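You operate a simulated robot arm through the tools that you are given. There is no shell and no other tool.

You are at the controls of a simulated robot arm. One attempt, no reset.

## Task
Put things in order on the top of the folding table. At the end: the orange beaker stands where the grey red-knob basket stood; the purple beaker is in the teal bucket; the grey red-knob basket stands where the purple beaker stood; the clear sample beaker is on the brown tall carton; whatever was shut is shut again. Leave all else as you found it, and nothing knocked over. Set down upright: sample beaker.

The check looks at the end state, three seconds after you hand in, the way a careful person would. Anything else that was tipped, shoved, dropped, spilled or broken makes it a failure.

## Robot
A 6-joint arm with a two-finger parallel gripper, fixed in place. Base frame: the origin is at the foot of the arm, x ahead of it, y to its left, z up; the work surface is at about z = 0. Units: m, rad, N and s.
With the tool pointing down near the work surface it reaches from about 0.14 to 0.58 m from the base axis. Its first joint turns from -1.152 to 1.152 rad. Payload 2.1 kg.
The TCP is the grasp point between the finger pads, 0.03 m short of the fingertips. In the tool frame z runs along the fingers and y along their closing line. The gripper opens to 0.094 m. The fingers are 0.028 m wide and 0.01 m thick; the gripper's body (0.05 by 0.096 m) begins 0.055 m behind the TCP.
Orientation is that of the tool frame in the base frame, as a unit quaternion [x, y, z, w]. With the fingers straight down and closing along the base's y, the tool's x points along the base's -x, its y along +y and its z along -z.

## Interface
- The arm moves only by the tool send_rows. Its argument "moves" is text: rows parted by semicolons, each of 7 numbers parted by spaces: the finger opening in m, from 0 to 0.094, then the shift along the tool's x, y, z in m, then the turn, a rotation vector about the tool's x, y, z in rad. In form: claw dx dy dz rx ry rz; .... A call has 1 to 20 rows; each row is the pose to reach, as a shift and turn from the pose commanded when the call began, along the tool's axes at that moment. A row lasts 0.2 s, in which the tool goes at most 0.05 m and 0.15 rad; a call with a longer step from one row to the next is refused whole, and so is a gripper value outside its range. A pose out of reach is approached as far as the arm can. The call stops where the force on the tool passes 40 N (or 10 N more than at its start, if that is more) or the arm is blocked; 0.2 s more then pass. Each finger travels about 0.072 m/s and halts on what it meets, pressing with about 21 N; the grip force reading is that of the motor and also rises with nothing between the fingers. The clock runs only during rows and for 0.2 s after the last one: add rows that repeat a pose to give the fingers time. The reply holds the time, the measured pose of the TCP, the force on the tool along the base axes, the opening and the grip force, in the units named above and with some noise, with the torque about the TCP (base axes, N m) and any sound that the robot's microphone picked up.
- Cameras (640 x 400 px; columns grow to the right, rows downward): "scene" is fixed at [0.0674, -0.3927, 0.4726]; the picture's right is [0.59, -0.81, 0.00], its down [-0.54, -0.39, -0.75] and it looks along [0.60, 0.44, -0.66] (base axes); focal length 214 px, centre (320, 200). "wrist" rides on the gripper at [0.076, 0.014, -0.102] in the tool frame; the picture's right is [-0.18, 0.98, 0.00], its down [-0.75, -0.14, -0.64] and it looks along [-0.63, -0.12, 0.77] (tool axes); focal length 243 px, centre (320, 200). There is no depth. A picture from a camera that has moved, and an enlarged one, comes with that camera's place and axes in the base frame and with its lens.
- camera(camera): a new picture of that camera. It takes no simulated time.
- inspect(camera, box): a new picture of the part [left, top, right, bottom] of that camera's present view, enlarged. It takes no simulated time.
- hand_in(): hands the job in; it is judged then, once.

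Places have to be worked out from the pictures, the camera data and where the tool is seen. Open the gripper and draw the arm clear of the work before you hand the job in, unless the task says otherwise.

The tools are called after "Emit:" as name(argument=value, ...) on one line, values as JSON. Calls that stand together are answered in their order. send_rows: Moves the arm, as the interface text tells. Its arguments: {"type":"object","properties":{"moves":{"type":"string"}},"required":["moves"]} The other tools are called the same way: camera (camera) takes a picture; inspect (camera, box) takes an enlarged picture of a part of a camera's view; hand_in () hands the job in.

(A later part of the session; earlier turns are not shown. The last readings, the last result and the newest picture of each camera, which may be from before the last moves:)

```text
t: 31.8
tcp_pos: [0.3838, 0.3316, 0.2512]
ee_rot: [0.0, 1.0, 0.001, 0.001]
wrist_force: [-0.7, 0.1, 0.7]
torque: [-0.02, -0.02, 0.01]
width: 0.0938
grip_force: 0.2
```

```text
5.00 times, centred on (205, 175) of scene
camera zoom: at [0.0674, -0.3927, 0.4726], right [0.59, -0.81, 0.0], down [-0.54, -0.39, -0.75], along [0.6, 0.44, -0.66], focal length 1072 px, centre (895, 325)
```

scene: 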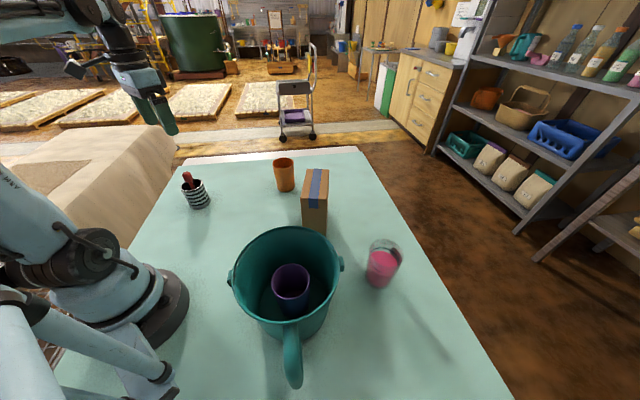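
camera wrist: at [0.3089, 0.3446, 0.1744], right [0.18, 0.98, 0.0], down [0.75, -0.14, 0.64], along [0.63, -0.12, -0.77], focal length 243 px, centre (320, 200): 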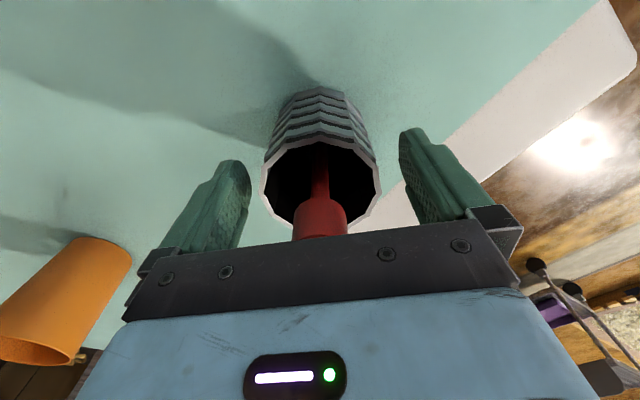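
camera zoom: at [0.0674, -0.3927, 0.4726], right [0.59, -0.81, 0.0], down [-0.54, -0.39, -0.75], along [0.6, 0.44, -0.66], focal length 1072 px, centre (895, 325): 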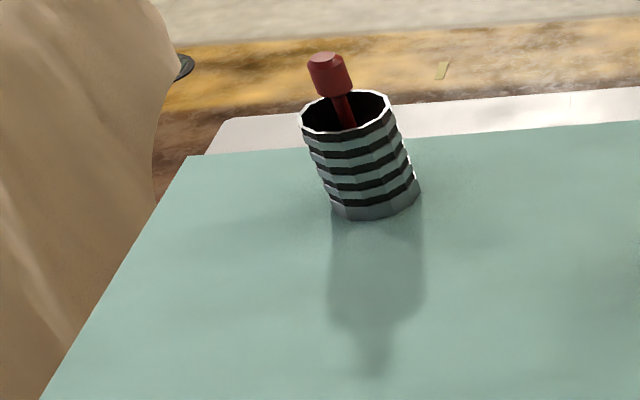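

The basket's base occupies the same pixels that purple's base did, within about 2 mm. I now move above the orange beaker at (0.483, 0.060).

Emit:
send_rows(moves="0.094 -0.014 -0.039 0 0 0 0; 0.094 -0.028 -0.078 0 0 0 0; 0.094 -0.042 -0.116 0 0 0 0; 0.094 -0.056 -0.155 0 0 0 0; 0.094 -0.070 -0.194 0 0 0 0; 0.094 -0.084 -0.233 0 0 0 0; 0.094 -0.098 -0.271 0 0 0 0; 0.094 -0.098 -0.271 0 0 0 0")

Emit:
inspect(camera="wrist", box=[260, 30, 380, 140])

Emit:
camera(camera="wrist")

```text
t: 33.6
tcp_pos: [0.4855, 0.0612, 0.2527]
ee_rot: [0.0, 1.0, 0.0, 0.0]
wrist_force: [0.5, 0.0, 0.1]
torque: [0.0, -0.02, 0.01]
width: 0.0942
grip_force: 0.1
```

```text
3.64 times, centred on (320, 85) of wrist
camera zoom: at [0.4102, 0.0753, 0.3561], right [0.18, 0.98, 0.0], down [0.75, -0.14, 0.64], along [0.63, -0.12, -0.77], focal length 882 px, centre (320, 618)
```

zoom: 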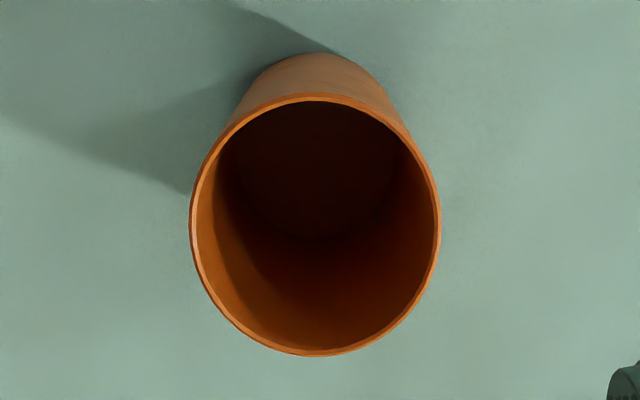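

```text
taken
camera wrist: at [0.4102, 0.0753, 0.3561], right [0.18, 0.98, 0.0], down [0.75, -0.14, 0.64], along [0.63, -0.12, -0.77], focal length 243 px, centre (320, 200)
```

wrist: 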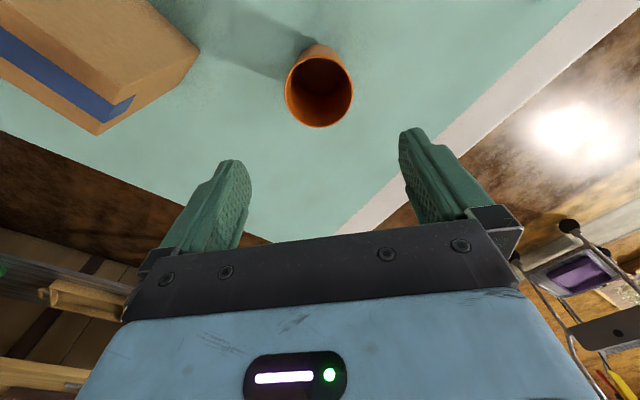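

The orange rim centre is at about (0.483, 0.060) and is centred under the TCP. I descend to z≈0.072 around it and close.

Emit:
send_rows(moves="0.094 0 0 0.04 0 0 0; 0.094 0 0 0.08 0 0 0; 0.094 0 0 0.115 0 0 0; 0.094 0 0 0.145 0 0 0; 0.094 0 0 0.165 0 0 0; 0.094 0 0 0.178 0 0 0; 0.094 0 0 0.178 0 0 0")

Emit:
camera(camera="wrist")

Emit:
inspect(camera="scene", box=[230, 90, 370, 230])

```text
t: 35.2
tcp_pos: [0.4856, 0.0603, 0.073]
ee_rot: [0.0, 1.0, 0.0, -0.001]
wrist_force: [-0.2, -0.3, -0.2]
torque: [-0.04, 0.02, 0.01]
width: 0.0941
grip_force: 0.1
```

```text
taken
camera wrist: at [0.409, 0.0743, 0.1761], right [0.18, 0.98, 0.0], down [0.75, -0.14, 0.64], along [0.63, -0.12, -0.77], focal length 243 px, centre (320, 200)
```

wrist: 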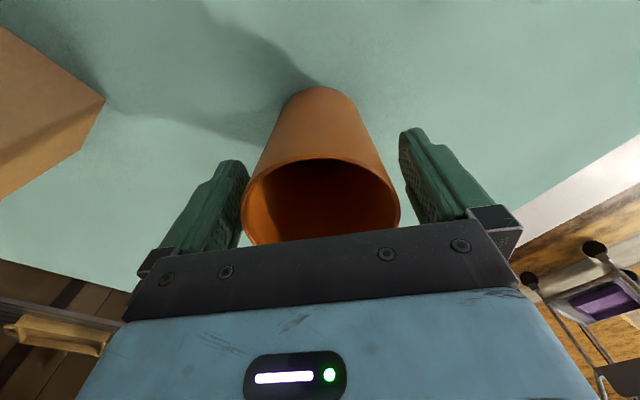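

```text
2.86 times, centred on (300, 160) of scene
camera zoom: at [0.0674, -0.3927, 0.4726], right [0.59, -0.81, 0.0], down [-0.54, -0.39, -0.75], along [0.6, 0.44, -0.66], focal length 613 px, centre (377, 314)
```

zoom: 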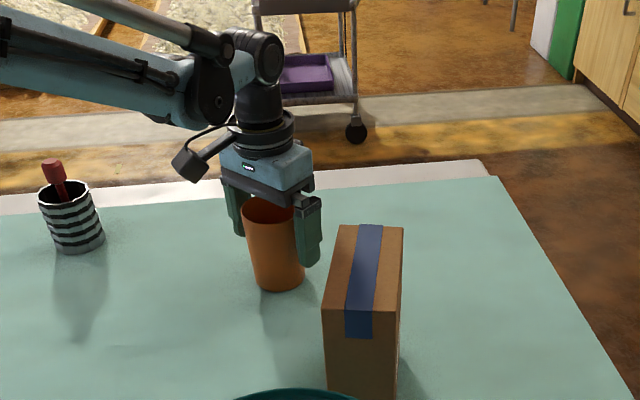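

The orange beaker sits centred between the fingers and the gripper is clear of the carton. I close and give the fingers time.

Emit:
send_rows(moves="0.080 0 0 0 0 0 0; 0.070 0 0 0 0 0 0; 0.050 0 0 0 0 0 0; 0.04 0 0 0 0 0 0; 0.04 0 0 0 0 0 0")

```text
t: 36.4
tcp_pos: [0.485, 0.0605, 0.0733]
ee_rot: [0.0, 1.0, 0.0, -0.001]
wrist_force: [-0.9, 0.3, -0.7]
torque: [-0.03, 0.03, 0.0]
width: 0.0698
grip_force: 20.9
```

It's gripped at 0.0698 m. I lift it 0.10 m and check it's level.

Emit:
send_rows(moves="0.04 0 0 -0.01 0 0 0; 0.04 0 0 -0.03 0 0 0; 0.04 0 0 -0.055 0 0 0; 0.04 0 0 -0.08 0 0 0; 0.04 0 0 -0.10 0 0 0; 0.04 0 0 -0.10 0 0 0")

Emit:
camera(camera="wrist")

Emit:
camera(camera="scene")

```text
t: 37.8
tcp_pos: [0.4844, 0.0594, 0.1719]
ee_rot: [0.0, 1.0, -0.001, 0.001]
wrist_force: [0.3, 0.1, -0.7]
torque: [-0.02, 0.01, 0.01]
width: 0.0695
grip_force: 20.9
```

```text
taken
camera wrist: at [0.4088, 0.0745, 0.2752], right [0.18, 0.98, 0.0], down [0.75, -0.14, 0.64], along [0.63, -0.12, -0.77], focal length 243 px, centre (320, 200)
```

wrist: 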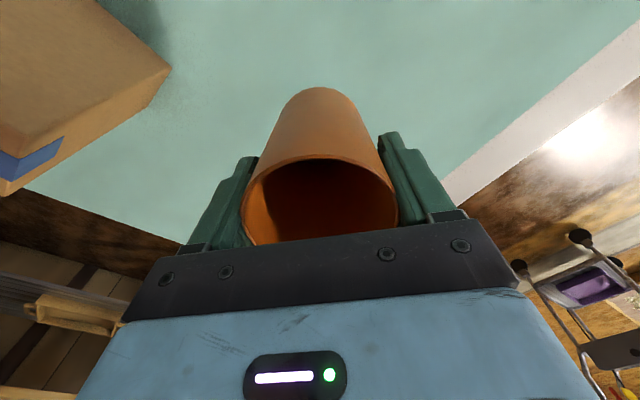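

```text
taken
```

scene: 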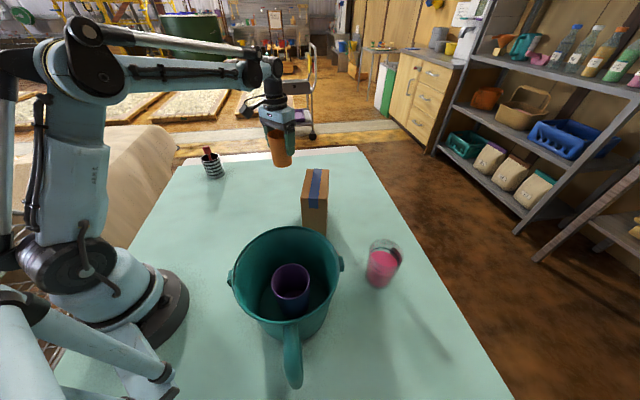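

The orange beaker is up and level. I carry it to the basket's old spot at (0.257, 0.2305) and lower it to about 8 mm above the table.

Emit:
send_rows(moves="0.04 0.020 0.015 0 0 0 0; 0.04 0.045 0.034 0 0 0 0; 0.04 0.072 0.054 0 0 0 0; 0.04 0.099 0.075 0 0 0 0; 0.04 0.126 0.095 0 0 0 0; 0.04 0.153 0.116 0 0 0 0; 0.04 0.180 0.136 0 0 0 0; 0.04 0.205 0.155 0 0 0 0; 0.04 0.226 0.1707 0 0 0 0; 0.04 0.226 0.1707 0 0 0 0; 0.04 0.226 0.1707 0.03 0 0 0; 0.04 0.226 0.1707 0.06 0 0 0; 0.04 0.226 0.1707 0.08 0 0 0; 0.04 0.226 0.1707 0.092 0 0 0; 0.04 0.226 0.1707 0.092 0 0 0")

Emit:
camera(camera="wrist")

Emit:
inspect(camera="scene", box=[150, 100, 270, 230])

```text
t: 41.0
tcp_pos: [0.2572, 0.2319, 0.0809]
ee_rot: [0.0, 1.0, 0.0, 0.0]
wrist_force: [0.5, 0.7, -0.8]
torque: [0.02, 0.02, 0.02]
width: 0.0693
grip_force: 20.4
```

```text
taken
camera wrist: at [0.1815, 0.2458, 0.1847], right [0.18, 0.98, 0.0], down [0.75, -0.14, 0.64], along [0.63, -0.12, -0.77], focal length 243 px, centre (320, 200)
```

wrist: 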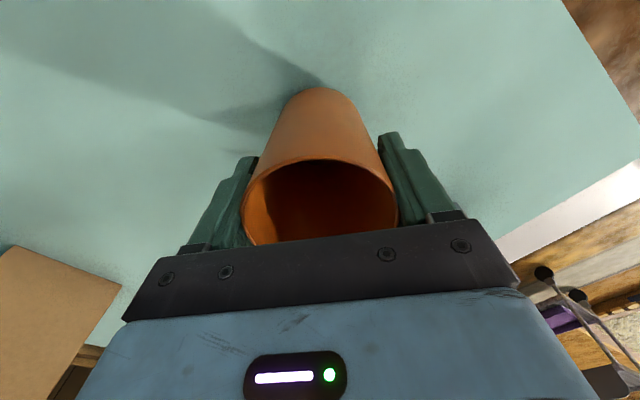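

```text
3.08 times, centred on (210, 165) of scene
camera zoom: at [0.0674, -0.3927, 0.4726], right [0.59, -0.81, 0.0], down [-0.54, -0.39, -0.75], along [0.6, 0.44, -0.66], focal length 660 px, centre (658, 308)
```

zoom: 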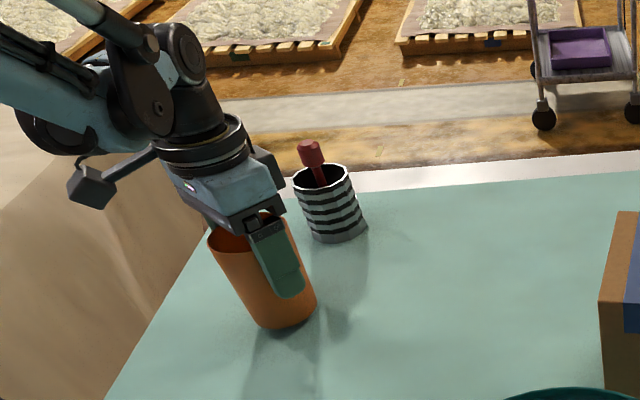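

It's about 8 mm above the table over the right spot. I lower it in small steps and then check the load.

Emit:
send_rows(moves="0.04 0 0 0.003 0 0 0; 0.04 0 0 0.006 0 0 0; 0.04 0 0 0.008 0 0 0; 0.04 0 0 0.008 0 0 0")

```text
t: 42.0
tcp_pos: [0.257, 0.2315, 0.0733]
ee_rot: [0.0, 1.0, 0.0, 0.0]
wrist_force: [0.6, 0.6, -1.7]
torque: [-0.01, 0.0, 0.01]
width: 0.0697
grip_force: 20.7
```

The load is still on the gripper, within a millimetre of touching. I lower a touch more and release by opening in place.

Emit:
send_rows(moves="0.04 0 0 0.001 0 0 0; 0.04 0 0 0.001 0 0 0; 0.072 0 0 0.001 0 0 0; 0.078 0 0 0.001 0 0 0; 0.088 0 0 0.001 0 0 0; 0.094 0 0 0.001 0 0 0; 0.094 0 0 0.001 0 0 0")

Emit:
camera(camera="wrist")

Emit:
inspect(camera="scene", box=[150, 100, 270, 230])

```text
t: 43.6
tcp_pos: [0.2573, 0.2293, 0.073]
ee_rot: [0.0, 1.0, 0.0, 0.0]
wrist_force: [0.3, -0.4, -0.2]
torque: [-0.02, 0.01, -0.02]
width: 0.0938
grip_force: 0.1
```

```text
taken
camera wrist: at [0.1812, 0.2445, 0.1765], right [0.18, 0.98, 0.0], down [0.75, -0.14, 0.64], along [0.63, -0.12, -0.77], focal length 243 px, centre (320, 200)
```

wrist: 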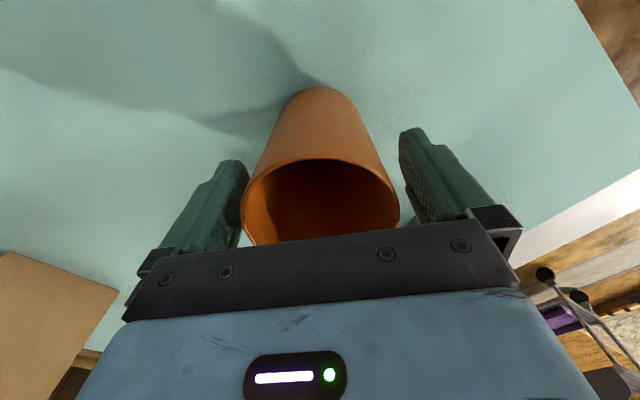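

```text
3.08 times, centred on (210, 165) of scene
camera zoom: at [0.0674, -0.3927, 0.4726], right [0.59, -0.81, 0.0], down [-0.54, -0.39, -0.75], along [0.6, 0.44, -0.66], focal length 660 px, centre (658, 308)
```

zoom: 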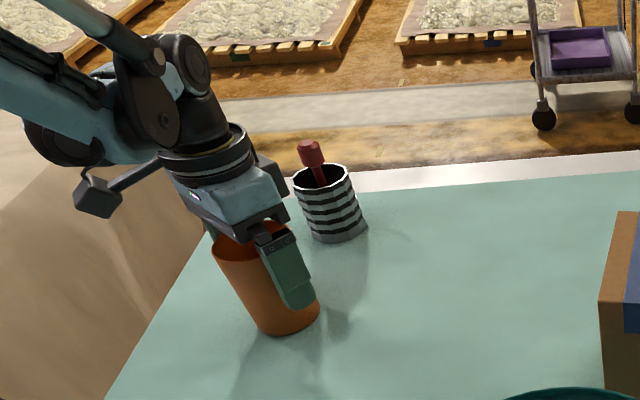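

The orange beaker stands upright and free. I raise the gripper straight up and compare its footprint with the basket's old one.

Emit:
send_rows(moves="0.094 0 0 -0.01 0 0 0; 0.094 0 0 -0.03 0 0 0; 0.094 0 0 -0.06 0 0 0; 0.094 0 0 -0.10 0 0 0; 0.094 0 0 -0.14 0 0 0; 0.094 0 0 -0.18 0 0 0; 0.094 0 0 -0.22 0 0 0; 0.094 0 0 -0.22 0 0 0")

Emit:
inspect(camera="scene", box=[170, 135, 240, 215])

Emit:
camera(camera="scene")

```text
t: 45.4
tcp_pos: [0.2561, 0.2334, 0.2894]
ee_rot: [0.0, 1.0, 0.0, 0.0]
wrist_force: [-0.5, -0.2, -0.3]
torque: [-0.01, -0.03, -0.03]
width: 0.0941
grip_force: 0.0
```

```text
5.00 times, centred on (205, 175) of scene
camera zoom: at [0.0674, -0.3927, 0.4726], right [0.59, -0.81, 0.0], down [-0.54, -0.39, -0.75], along [0.6, 0.44, -0.66], focal length 1072 px, centre (895, 325)
```

zoom: 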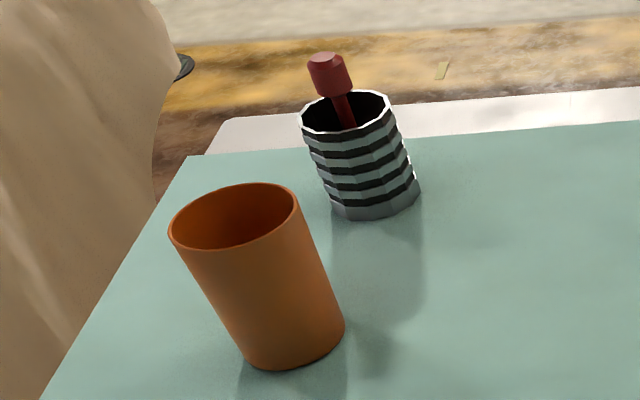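

```text
taken
```

scene: 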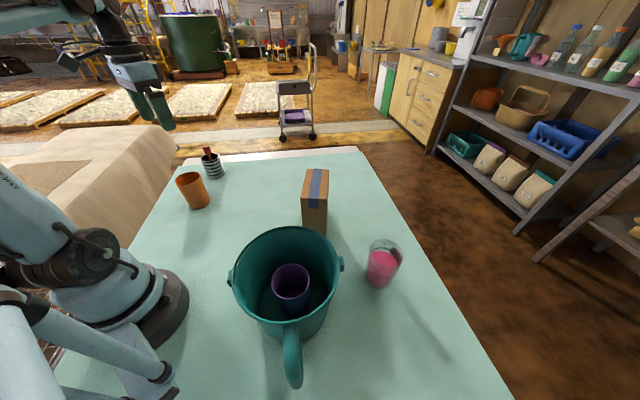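

The orange beaker's footprint matches the basket's old one, so three of the moves are done. Before handling the sample beaker I hover above the carton to measure its top from the wrist camera.

Emit:
send_rows(moves="0.094 -0.0155 -0.036 -0.003 0 0 0; 0.094 -0.031 -0.072 -0.006 0 0 0; 0.094 -0.0465 -0.108 -0.009 0 0 0; 0.094 -0.062 -0.144 -0.012 0 0 0; 0.094 -0.0775 -0.180 -0.015 0 0 0; 0.094 -0.093 -0.217 -0.018 0 0 0; 0.094 -0.1085 -0.253 -0.021 0 0 0; 0.094 -0.124 -0.289 -0.024 0 0 0; 0.094 -0.1395 -0.325 -0.027 0 0 0; 0.094 -0.155 -0.361 -0.03 0 0 0; 0.094 -0.155 -0.361 -0.03 0 0 0")

Emit:
camera(camera="wrist")

Emit:
inspect(camera="wrist", box=[220, 20, 420, 170])

```text
t: 47.8
tcp_pos: [0.4152, -0.1349, 0.3212]
ee_rot: [-0.001, 1.0, 0.0, 0.0]
wrist_force: [0.5, -0.9, -1.2]
torque: [-0.01, 0.01, 0.0]
width: 0.0939
grip_force: 0.1
```

```text
taken
camera wrist: at [0.3393, -0.1211, 0.4245], right [0.18, 0.98, 0.0], down [0.75, -0.14, 0.64], along [0.63, -0.12, -0.77], focal length 243 px, centre (320, 200)
```

wrist: 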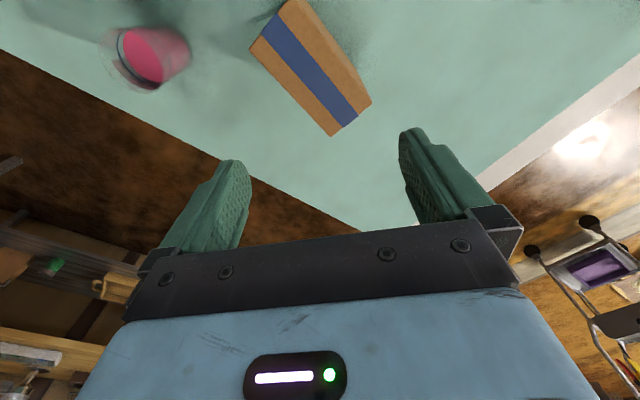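

```text
2.67 times, centred on (320, 95) of wrist
camera zoom: at [0.3393, -0.1211, 0.4245], right [0.18, 0.98, 0.0], down [0.75, -0.14, 0.64], along [0.63, -0.12, -0.77], focal length 647 px, centre (320, 480)
```

zoom: 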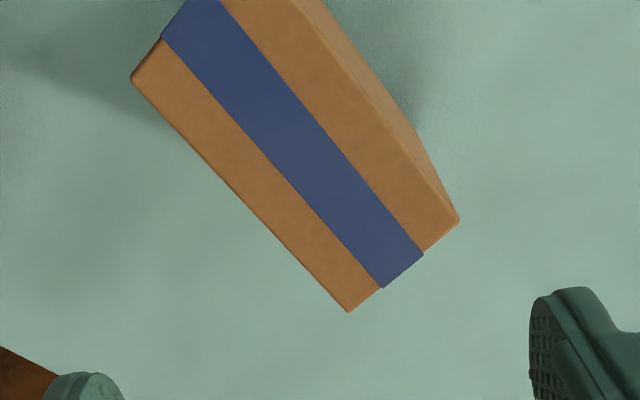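

The two cameras agree on a carton centre of about (0.400, -0.138), a top at z≈0.158 and a size of roughly 0.12 × 0.06, turned about 31°. I now move above the sample beaker to fix its place and size.

Emit:
send_rows(moves="0.094 0.009 -0.037 0.01 0 0 0; 0.094 0.018 -0.074 0.02 0 0 0; 0.094 0.027 -0.111 0.03 0 0 0; 0.094 0.037 -0.148 0.04 0 0 0; 0.094 0.046 -0.185 0.05 0 0 0; 0.094 0.055 -0.222 0.06 0 0 0; 0.094 0.055 -0.222 0.06 0 0 0")

Emit:
camera(camera="wrist")

Emit:
inspect(camera="wrist", box=[250, 20, 390, 150])

Emit:
camera(camera="scene")

```text
t: 49.4
tcp_pos: [0.3603, -0.3523, 0.2594]
ee_rot: [-0.001, 1.0, 0.0, -0.001]
wrist_force: [0.6, -0.1, 0.0]
torque: [0.02, 0.0, -0.01]
width: 0.0942
grip_force: 0.0
```

```text
taken
camera wrist: at [0.2847, -0.3379, 0.3629], right [0.18, 0.98, 0.0], down [0.75, -0.14, 0.64], along [0.63, -0.12, -0.77], focal length 243 px, centre (320, 200)
```

wrist: 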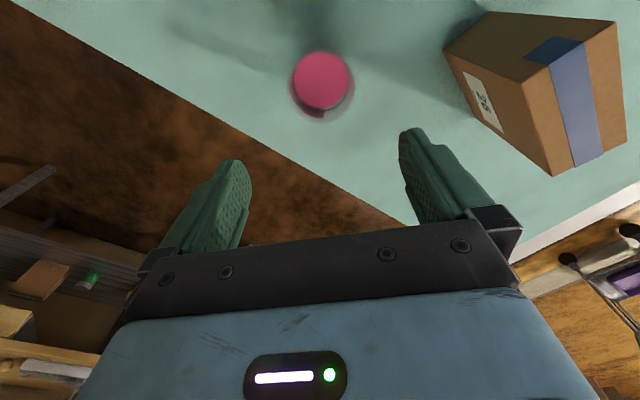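

```text
3.08 times, centred on (320, 85) of wrist
camera zoom: at [0.2847, -0.3379, 0.3629], right [0.18, 0.98, 0.0], down [0.75, -0.14, 0.64], along [0.63, -0.12, -0.77], focal length 746 px, centre (320, 554)
```

zoom: 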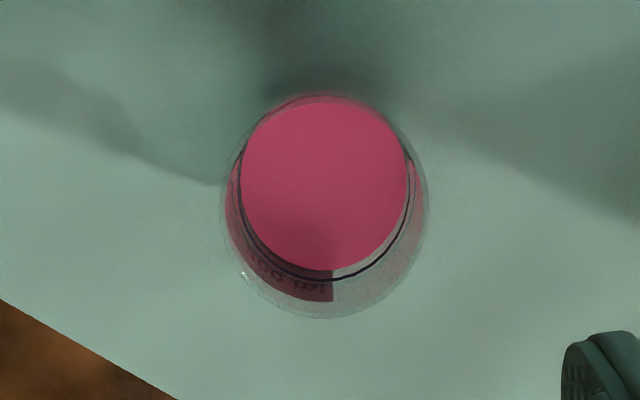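

```text
taken
```

scene: 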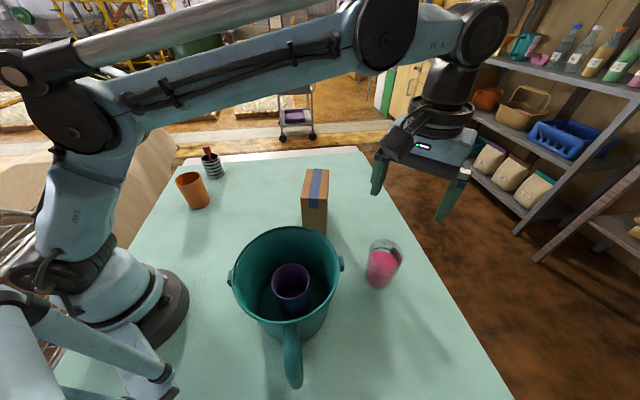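

The sample beaker's centre is at about (0.358, -0.350), diameter ≈0.070, rim z≈0.092, roughly 60% full of pink liquid. I shift 2 mm in y and descend around it to z≈0.06, slowly near the end.

Emit:
send_rows(moves="0.094 0 0.002 0.03 0 0 0; 0.094 0 0.002 0.07 0 0 0; 0.094 0 0.002 0.105 0 0 0; 0.094 0 0.002 0.135 0 0 0; 0.094 0 0.002 0.155 0 0 0; 0.094 0 0.002 0.155 0 0 0")

Emit:
camera(camera="wrist")

Emit:
inspect(camera="scene", box=[330, 160, 470, 310])

```text
t: 50.8
tcp_pos: [0.3577, -0.3488, 0.1053]
ee_rot: [0.0, 1.0, 0.0, 0.001]
wrist_force: [-0.3, 0.6, 0.7]
torque: [-0.01, -0.02, 0.0]
width: 0.0939
grip_force: 0.0
```

```text
taken
camera wrist: at [0.2823, -0.3346, 0.2092], right [0.18, 0.98, 0.0], down [0.75, -0.14, 0.64], along [0.63, -0.12, -0.77], focal length 243 px, centre (320, 200)
```

wrist: 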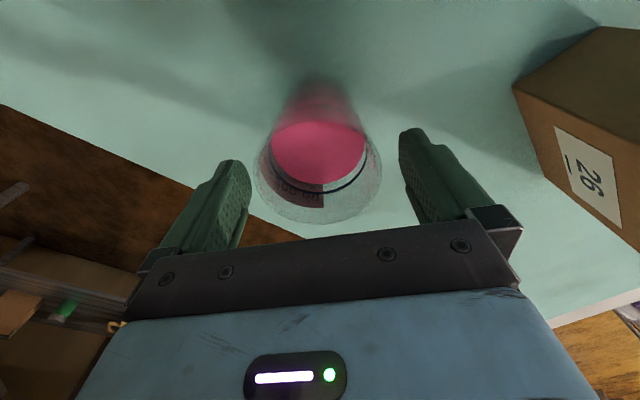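

```text
2.67 times, centred on (400, 235) of scene
camera zoom: at [0.0674, -0.3927, 0.4726], right [0.59, -0.81, 0.0], down [-0.54, -0.39, -0.75], along [0.6, 0.44, -0.66], focal length 572 px, centre (107, 107)
```

zoom: 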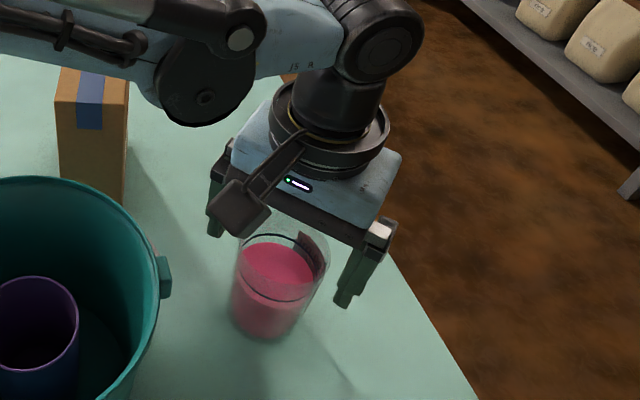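

The beaker is centred between the open fingers. I lower the last 44 mm to the grip height.

Emit:
send_rows(moves="0.094 0 0 0.015 0 0 0; 0.094 0 0 0.028 0 0 0; 0.094 0 0 0.038 0 0 0; 0.094 0 0 0.044 0 0 0; 0.094 0 0 0.044 0 0 0")

Emit:
camera(camera="wrist")

Emit:
inspect(camera="scene", box=[330, 180, 450, 310])

```text
t: 52.0
tcp_pos: [0.3581, -0.3504, 0.0621]
ee_rot: [0.0, 1.0, 0.0, 0.0]
wrist_force: [-1.1, -0.1, -0.2]
torque: [0.02, 0.01, 0.06]
width: 0.0941
grip_force: 0.0
```

```text
taken
camera wrist: at [0.2817, -0.3365, 0.1652], right [0.18, 0.98, 0.0], down [0.75, -0.14, 0.64], along [0.63, -0.12, -0.77], focal length 243 px, centre (320, 200)
```

wrist: 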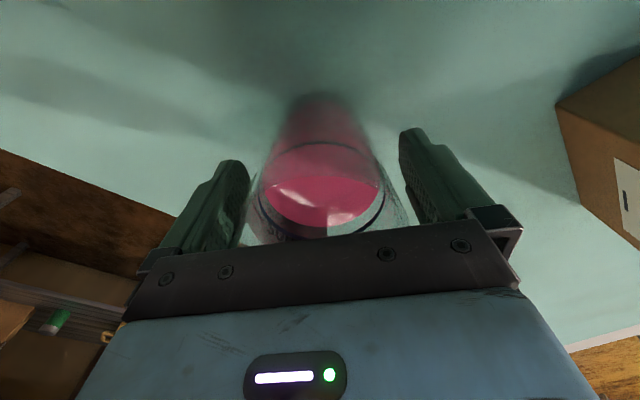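

```text
3.08 times, centred on (390, 245) of scene
camera zoom: at [0.0674, -0.3927, 0.4726], right [0.59, -0.81, 0.0], down [-0.54, -0.39, -0.75], along [0.6, 0.44, -0.66], focal length 660 px, centre (105, 62)
```

zoom: 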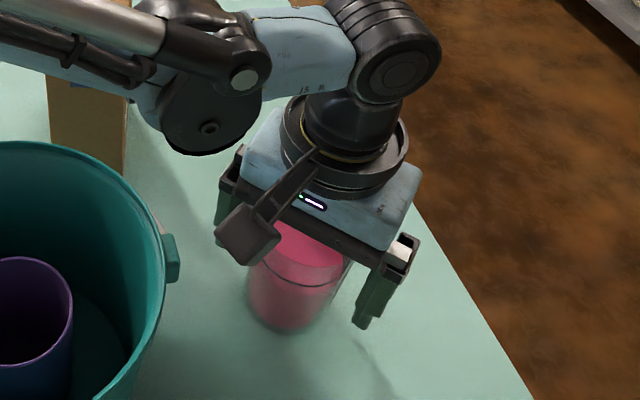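

The fingers are placed with no contact force. I close in steps onto the beaker.

Emit:
send_rows(moves="0.086 0 0 0 0 0 0; 0.078 0 0 0 0 0 0; 0.070 0 0 0 0 0 0; 0.060 0 0 0 0 0 0; 0.050 0 0 0 0 0 0; 0.050 0 0 0 0 0 0")

Emit:
camera(camera="wrist")

```text
t: 53.4
tcp_pos: [0.3567, -0.3497, 0.0625]
ee_rot: [0.0, 1.0, 0.0, 0.0]
wrist_force: [0.2, 1.4, 0.9]
torque: [0.04, 0.03, -0.01]
width: 0.0705
grip_force: 21.2
```

```text
taken
camera wrist: at [0.2817, -0.3365, 0.1654], right [0.18, 0.98, 0.0], down [0.75, -0.14, 0.64], along [0.63, -0.12, -0.77], focal length 243 px, centre (320, 200)
```

wrist: 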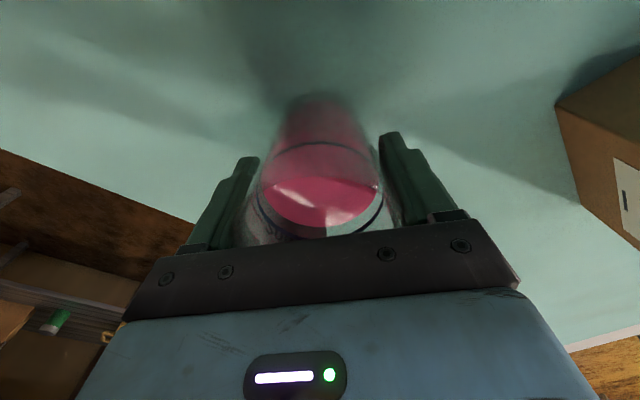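

The grip closed at 0.0705 m. I lift slowly and smoothly to keep the liquid steady, first a little way to check for slipping.

Emit:
send_rows(moves="0.05 0 0 -0.003 0 0 0; 0.05 0 0 -0.008 0 0 0; 0.05 0 0 -0.015 0 0 0; 0.05 0 0 -0.024 0 0 0; 0.05 0 0 -0.033 0 0 0; 0.05 0 0 -0.038 0 0 0; 0.05 0 0 -0.04 0 0 0; 0.05 0 0 -0.04 0 0 0")

Emit:
camera(camera="wrist")

Emit:
inspect(camera="scene", box=[330, 160, 450, 310])

```text
t: 55.2
tcp_pos: [0.356, -0.3522, 0.1022]
ee_rot: [0.0, 1.0, 0.0, 0.0]
wrist_force: [-0.5, -0.3, -2.8]
torque: [0.0, 0.02, -0.01]
width: 0.0705
grip_force: 21.2
```

```text
taken
camera wrist: at [0.281, -0.338, 0.2058], right [0.18, 0.98, 0.0], down [0.75, -0.14, 0.64], along [0.63, -0.12, -0.77], focal length 243 px, centre (320, 200)
```

wrist: 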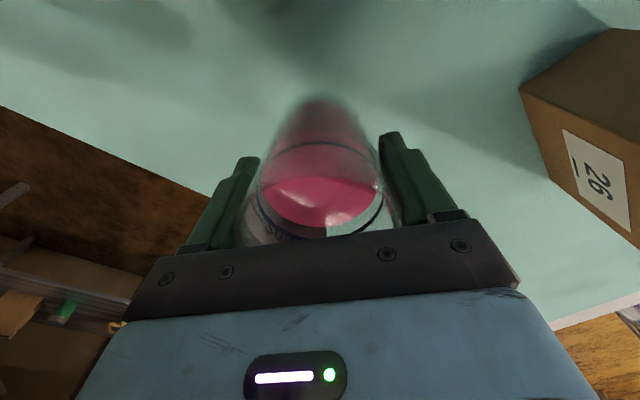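

```text
2.67 times, centred on (390, 235) of scene
camera zoom: at [0.0674, -0.3927, 0.4726], right [0.59, -0.81, 0.0], down [-0.54, -0.39, -0.75], along [0.6, 0.44, -0.66], focal length 572 px, centre (133, 107)
```

zoom: 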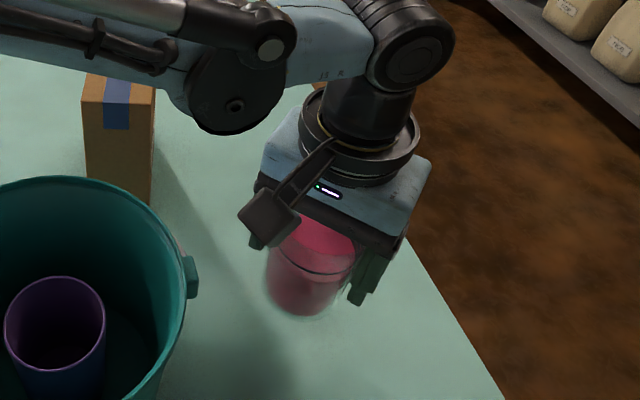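

There's no slip and the load is about 2.8 N. I continue upward smoothly until the base is about 5 cm above the carton's top.

Emit:
send_rows(moves="0.05 0 0 -0.004 0 0 0; 0.05 0 0 -0.012 0 0 0; 0.05 0 0 -0.024 0 0 0; 0.05 0 0 -0.038 0 0 0; 0.05 0 0 -0.053 0 0 0; 0.05 0 0 -0.068 0 0 0; 0.05 0 0 -0.083 0 0 0; 0.05 0 0 -0.098 0 0 0; 0.05 0 0 -0.113 0 0 0; 0.05 0 0 -0.128 0 0 0; 0.05 0 0 -0.143 0 0 0; 0.05 0 0 -0.156 0 0 0; 0.05 0 0 -0.166 0 0 0; 0.05 0 0 -0.172 0 0 0; 0.05 0 0 -0.175 0 0 0; 0.05 0 0 -0.175 0 0 0")

Emit:
camera(camera="scene")

Emit:
camera(camera="wrist")

```text
t: 58.6
tcp_pos: [0.3561, -0.3506, 0.2775]
ee_rot: [0.0, 1.0, 0.0, 0.0]
wrist_force: [0.1, 0.4, -1.7]
torque: [-0.01, -0.02, 0.01]
width: 0.0705
grip_force: 20.9
```

```text
taken
```

scene: 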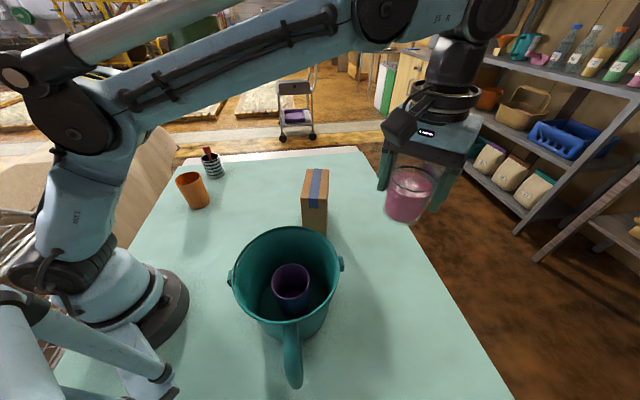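

```text
taken
camera wrist: at [0.2802, -0.3368, 0.381], right [0.18, 0.98, 0.0], down [0.75, -0.14, 0.64], along [0.63, -0.12, -0.77], focal length 243 px, centre (320, 200)
```

wrist: 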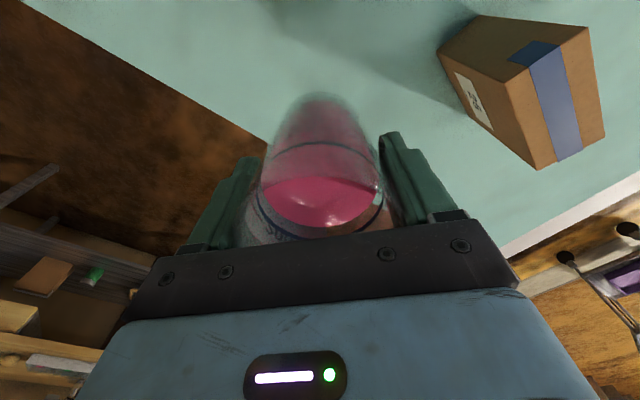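

The beaker is held upright. I zoom on the carton from this second wrist viewpoint to double-check its top centre and height before crossing.

Emit:
inspect(camera="wrist", box=[420, 0, 640, 180])

Emit:
inspect(camera="scene", box=[285, 155, 345, 245])

```text
2.22 times, centred on (530, 90) of wrist
camera zoom: at [0.2802, -0.3368, 0.381], right [0.18, 0.98, 0.0], down [0.75, -0.14, 0.64], along [0.63, -0.12, -0.77], focal length 539 px, centre (-147, 444)
```

zoom: 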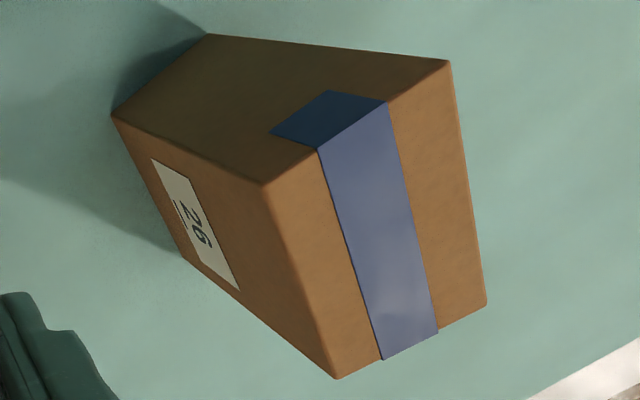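

```text
4.44 times, centred on (315, 200) of scene
camera zoom: at [0.0674, -0.3927, 0.4726], right [0.59, -0.81, 0.0], down [-0.54, -0.39, -0.75], along [0.6, 0.44, -0.66], focal length 953 px, centre (342, 200)
```

zoom: 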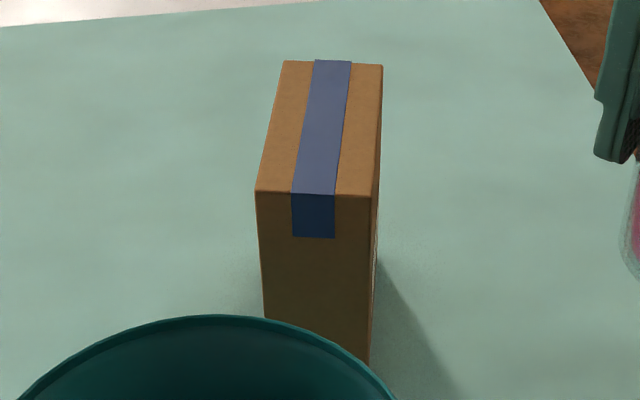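

The second viewpoint confirms it: the carton centre is at (0.400, -0.136) and its base corner matches a height of 0.158. I carry the beaker across with a gentle speed ramp.

Emit:
send_rows(moves="0.05 -0.0004 0.002 0 0 0 0; 0.05 -0.0017 0.0085 0 0 0 0; 0.05 -0.0038 0.0192 0 0 0 0; 0.05 -0.0067 0.0341 0 0 0 0; 0.05 -0.0105 0.0533 0 0 0 0; 0.05 -0.0147 0.0746 0 0 0 0; 0.05 -0.0189 0.0959 0 0 0 0; 0.05 -0.0231 0.1172 0 0 0 0; 0.05 -0.0273 0.1385 0 0 0 0; 0.05 -0.0315 0.1598 0 0 0 0; 0.05 -0.0353 0.1789 0 0 0 0; 0.05 -0.0382 0.1938 0 0 0 0; 0.05 -0.0403 0.2045 0 0 0 0; 0.05 -0.0416 0.2109 0 0 0 0; 0.05 -0.042 0.213 0 0 0 0; 0.05 -0.042 0.213 0 0 0 0; 0.05 -0.042 0.213 0 0 0 0")

Emit:
camera(camera="wrist")

Emit:
inspect(camera="scene", box=[240, 60, 400, 240])

```text
t: 62.2
tcp_pos: [0.399, -0.1395, 0.2779]
ee_rot: [0.0, 1.0, 0.0, -0.001]
wrist_force: [-0.1, 0.5, -1.9]
torque: [-0.01, 0.02, -0.03]
width: 0.0706
grip_force: 20.8
```

```text
taken
camera wrist: at [0.3234, -0.1237, 0.3819], right [0.18, 0.98, 0.0], down [0.75, -0.14, 0.64], along [0.63, -0.12, -0.77], focal length 243 px, centre (320, 200)
```

wrist: 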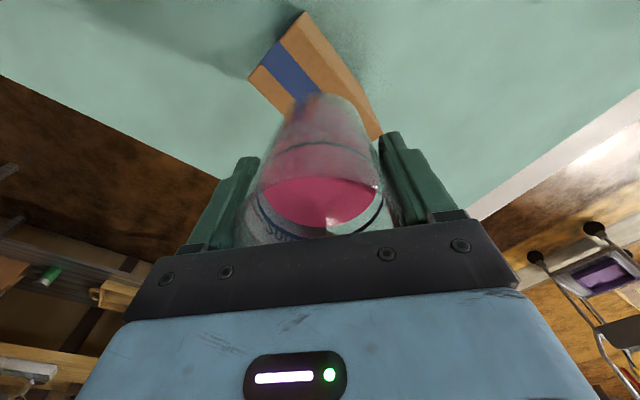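

```text
2.22 times, centred on (320, 150) of scene
camera zoom: at [0.0674, -0.3927, 0.4726], right [0.59, -0.81, 0.0], down [-0.54, -0.39, -0.75], along [0.6, 0.44, -0.66], focal length 477 px, centre (320, 311)
```

zoom: 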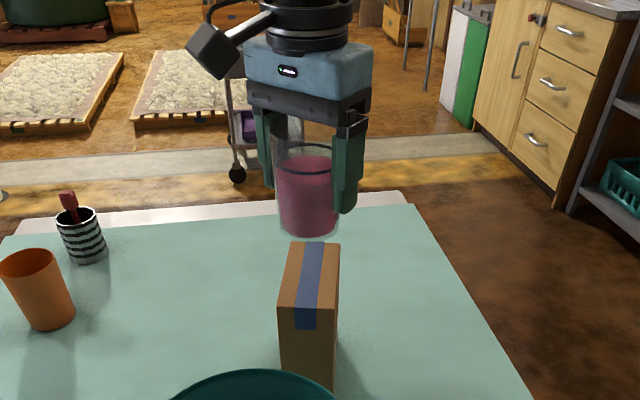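

The beaker hangs above the carton. I zoom the wrist view to check the carton corners relative to the beaker here.

Emit:
inspect(camera="wrist", box=[230, 0, 410, 150])

```text
2.67 times, centred on (320, 75) of wrist
camera zoom: at [0.3234, -0.1237, 0.3819], right [0.18, 0.98, 0.0], down [0.75, -0.14, 0.64], along [0.63, -0.12, -0.77], focal length 647 px, centre (320, 533)
```

zoom: 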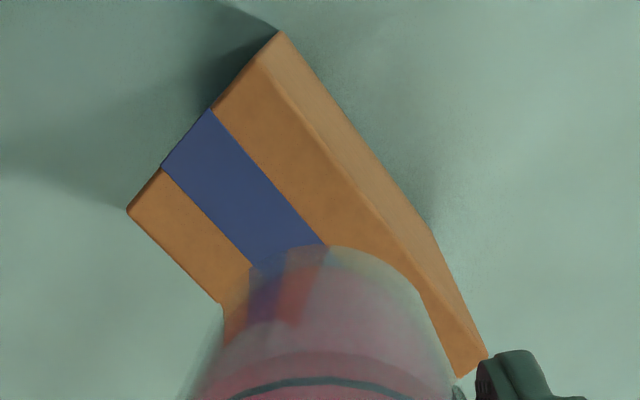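

The carton centre here measures (0.400, -0.138), within 2 mm of the beaker axis. I trim y by 1.5 mm and lower smoothly by 45 mm, leaving about 1 cm.

Emit:
send_rows(moves="0.05 -0.0005 0.0015 0.002 0 0 0; 0.05 -0.0005 0.0015 0.006 0 0 0; 0.05 -0.0005 0.0015 0.012 0 0 0; 0.05 -0.0005 0.0015 0.019 0 0 0; 0.05 -0.0005 0.0015 0.026 0 0 0; 0.05 -0.0005 0.0015 0.033 0 0 0; 0.05 -0.0005 0.0015 0.039 0 0 0; 0.05 -0.0005 0.0015 0.043 0 0 0; 0.05 -0.0005 0.0015 0.045 0 0 0; 0.05 -0.0005 0.0015 0.045 0 0 0")

Emit:
camera(camera="wrist")

Emit:
inspect(camera="scene", box=[270, 120, 370, 240])

```text
t: 64.4
tcp_pos: [0.4007, -0.137, 0.2323]
ee_rot: [0.0, 1.0, 0.0, 0.0]
wrist_force: [-0.5, -0.4, -2.0]
torque: [0.02, 0.0, -0.01]
width: 0.0702
grip_force: 21.9
```

```text
taken
camera wrist: at [0.3238, -0.1224, 0.3359], right [0.18, 0.98, 0.0], down [0.75, -0.14, 0.64], along [0.63, -0.12, -0.77], focal length 243 px, centre (320, 200)
```

wrist: 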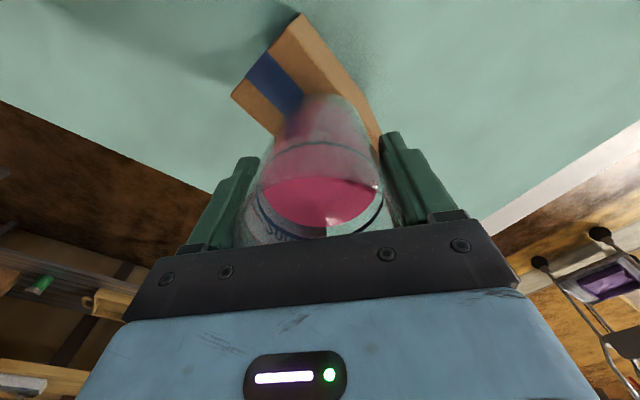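

```text
3.33 times, centred on (320, 180) of scene
camera zoom: at [0.0674, -0.3927, 0.4726], right [0.59, -0.81, 0.0], down [-0.54, -0.39, -0.75], along [0.6, 0.44, -0.66], focal length 715 px, centre (320, 267)
```

zoom: 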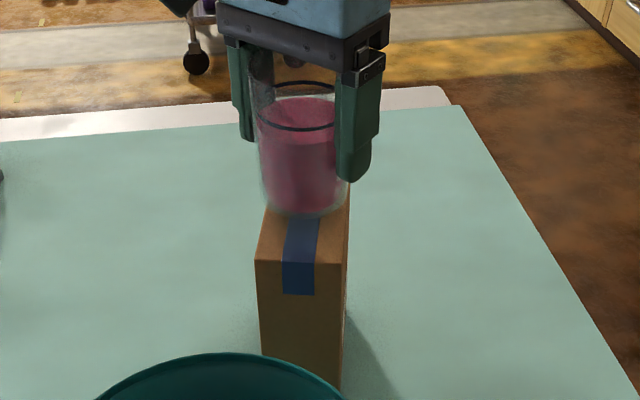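

The beaker lines up over the carton top with about a 1 cm gap. I lower slowly in small steps and watch for the touchdown force.

Emit:
send_rows(moves="0.05 0 0 0.002 0 0 0; 0.05 0 0 0.005 0 0 0; 0.05 0 0 0.0075 0 0 0; 0.05 0 0 0.009 0 0 0; 0.05 0 0 0.009 0 0 0")

Emit:
inspect(camera="scene", box=[270, 120, 370, 240])

```text
t: 65.6
tcp_pos: [0.3984, -0.1356, 0.2223]
ee_rot: [-0.001, 1.0, 0.0, 0.0]
wrist_force: [0.1, 0.4, -2.1]
torque: [-0.01, 0.03, 0.03]
width: 0.0708
grip_force: 20.8
```

```text
3.33 times, centred on (320, 180) of scene
camera zoom: at [0.0674, -0.3927, 0.4726], right [0.59, -0.81, 0.0], down [-0.54, -0.39, -0.75], along [0.6, 0.44, -0.66], focal length 715 px, centre (320, 267)
```

zoom: 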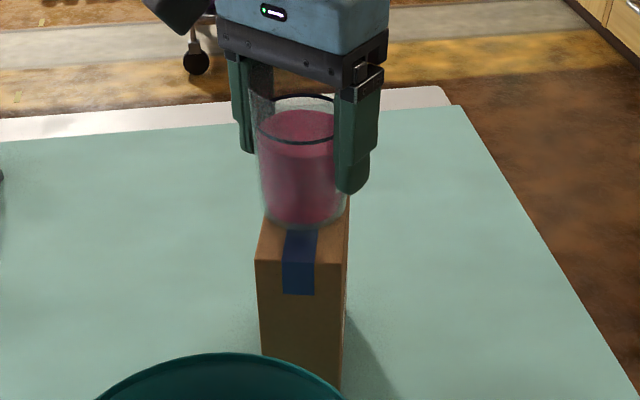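

No contact yet, with the gap around 2–3 mm. I lower another 2 mm in half-millimetre steps.

Emit:
send_rows(moves="0.05 0 0 0.0007 0 0 0; 0.05 0 0 0.0014 0 0 0; 0.05 0 0 0.002 0 0 0; 0.05 0 0 0.002 0 0 0")

```text
t: 66.6
tcp_pos: [0.399, -0.1363, 0.2236]
ee_rot: [0.0, 1.0, 0.0, 0.0]
wrist_force: [-0.2, 0.5, -1.3]
torque: [0.0, 0.0, 0.0]
width: 0.0705
grip_force: 20.6
```

The load is easing slightly, at -1.3 N. I lower another 1 mm and hold for a clearer reading.

Emit:
send_rows(moves="0.05 0 0 0.0005 0 0 0; 0.05 0 0 0.001 0 0 0; 0.05 0 0 0.001 0 0 0; 0.05 0 0 0.001 0 0 0")

Emit:
inspect(camera="scene", box=[280, 150, 350, 240])

```text
t: 67.6
tcp_pos: [0.3989, -0.1364, 0.2214]
ee_rot: [0.0, 1.0, 0.002, 0.0]
wrist_force: [0.4, 3.4, 17.8]
torque: [-0.11, 0.13, 0.0]
width: 0.0707
grip_force: 21.5
```

```text
4.44 times, centred on (315, 195) of scene
camera zoom: at [0.0673, -0.3926, 0.4727], right [0.59, -0.81, 0.0], down [-0.54, -0.39, -0.75], along [0.6, 0.44, -0.66], focal length 953 px, centre (342, 222)
```

zoom: 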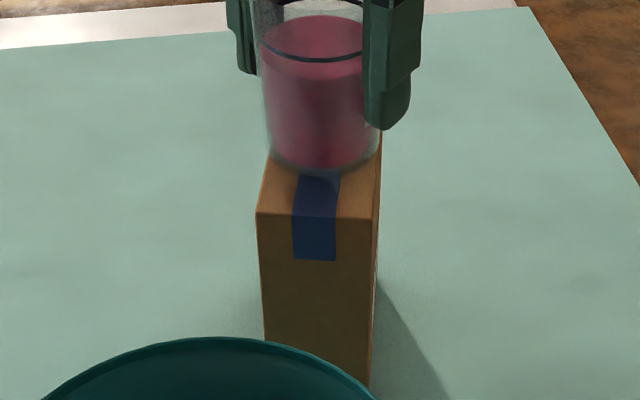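

Touchdown is clear: +17.8 N. I ease up 0.8 mm so it only rests lightly before releasing.

Emit:
send_rows(moves="0.05 0 0 -0.0004 0 0 0; 0.05 0 0 -0.0008 0 0 0; 0.05 0 0 -0.0008 0 0 0")

```text
t: 68.4
tcp_pos: [0.4003, -0.1375, 0.2221]
ee_rot: [0.0, 1.0, 0.0, 0.0]
wrist_force: [0.2, -0.5, -2.2]
torque: [-0.02, 0.04, 0.01]
width: 0.0707
grip_force: 21.0
```

It now sits at the verge of contact. I lower 0.4 mm and open the fingers slowly and evenly.

Emit:
send_rows(moves="0.05 0 0 0.0004 0 0 0; 0.066 0 0 0.0004 0 0 0; 0.0705 0 0 0.0004 0 0 0; 0.073 0 0 0.0004 0 0 0; 0.077 0 0 0.0004 0 0 0; 0.083 0 0 0.0004 0 0 0; 0.090 0 0 0.0004 0 0 0; 0.094 0 0 0.0004 0 0 0; 0.094 0 0 0.0004 0 0 0")

Emit:
camera(camera="wrist")

Emit:
inspect(camera="scene", box=[280, 120, 360, 240])

```text
t: 70.4
tcp_pos: [0.3985, -0.1374, 0.2226]
ee_rot: [0.0, 1.0, 0.0, 0.001]
wrist_force: [-0.2, 0.3, 0.1]
torque: [0.03, -0.02, -0.02]
width: 0.094
grip_force: 0.1
```

```text
taken
camera wrist: at [0.323, -0.1226, 0.3254], right [0.18, 0.98, 0.0], down [0.75, -0.14, 0.64], along [0.63, -0.12, -0.77], focal length 243 px, centre (320, 200)
```

wrist: 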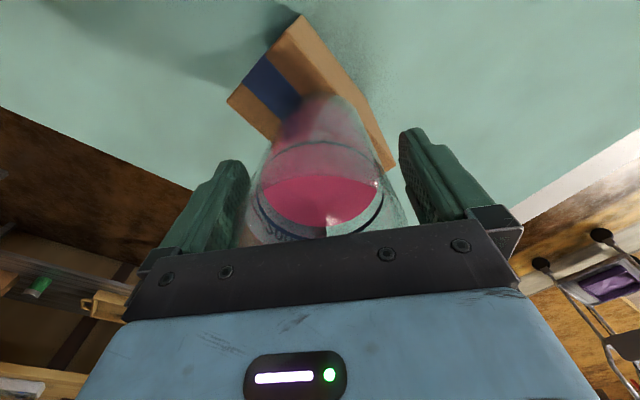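

```text
3.33 times, centred on (320, 180) of scene
camera zoom: at [0.0674, -0.3927, 0.4726], right [0.59, -0.81, 0.0], down [-0.54, -0.39, -0.75], along [0.6, 0.44, -0.66], focal length 715 px, centre (320, 267)
```

zoom: 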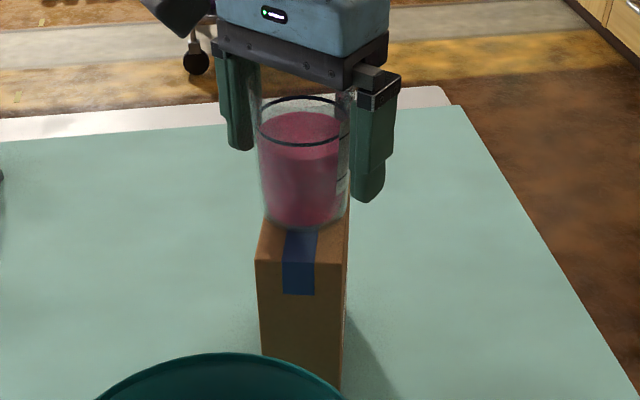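

The beaker stands free and upright on the carton with both fingers clear. I withdraw straight up, slowly at first.

Emit:
send_rows(moves="0.094 0 0 -0.005 0 0 0; 0.094 0 0 -0.015 0 0 0; 0.094 0 0 -0.03 0 0 0; 0.094 0 0 -0.05 0 0 0; 0.094 0 0 -0.075 0 0 0; 0.094 0 0 -0.10 0 0 0; 0.094 0 0 -0.13 0 0 0; 0.094 0 0 -0.15 0 0 0; 0.094 0 0 -0.15 0 0 0")

Emit:
camera(camera="wrist")

Emit:
camera(camera="scene")

```text
t: 72.4
tcp_pos: [0.4013, -0.1358, 0.3693]
ee_rot: [0.0, 1.0, 0.0, 0.0]
wrist_force: [-0.6, -1.2, 0.3]
torque: [-0.01, 0.0, 0.04]
width: 0.0941
grip_force: 0.1
```

```text
taken
camera wrist: at [0.3259, -0.1221, 0.4735], right [0.18, 0.98, 0.0], down [0.75, -0.14, 0.64], along [0.63, -0.12, -0.77], focal length 243 px, centre (320, 200)
```

wrist: 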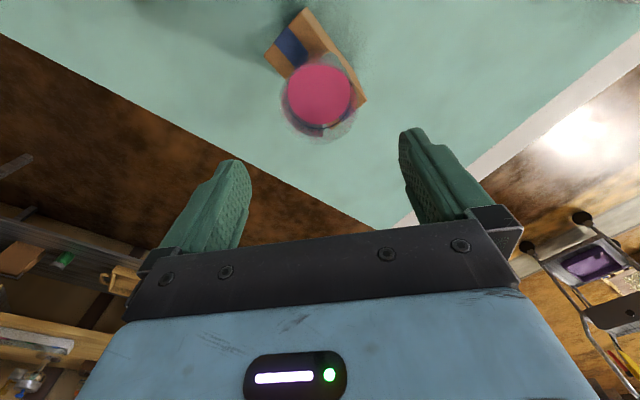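

```text
taken
```

scene: 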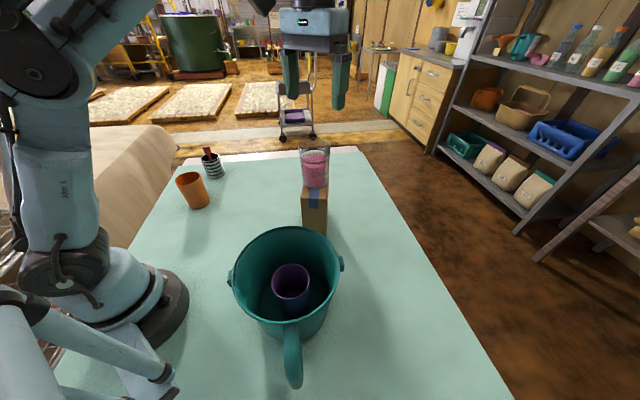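

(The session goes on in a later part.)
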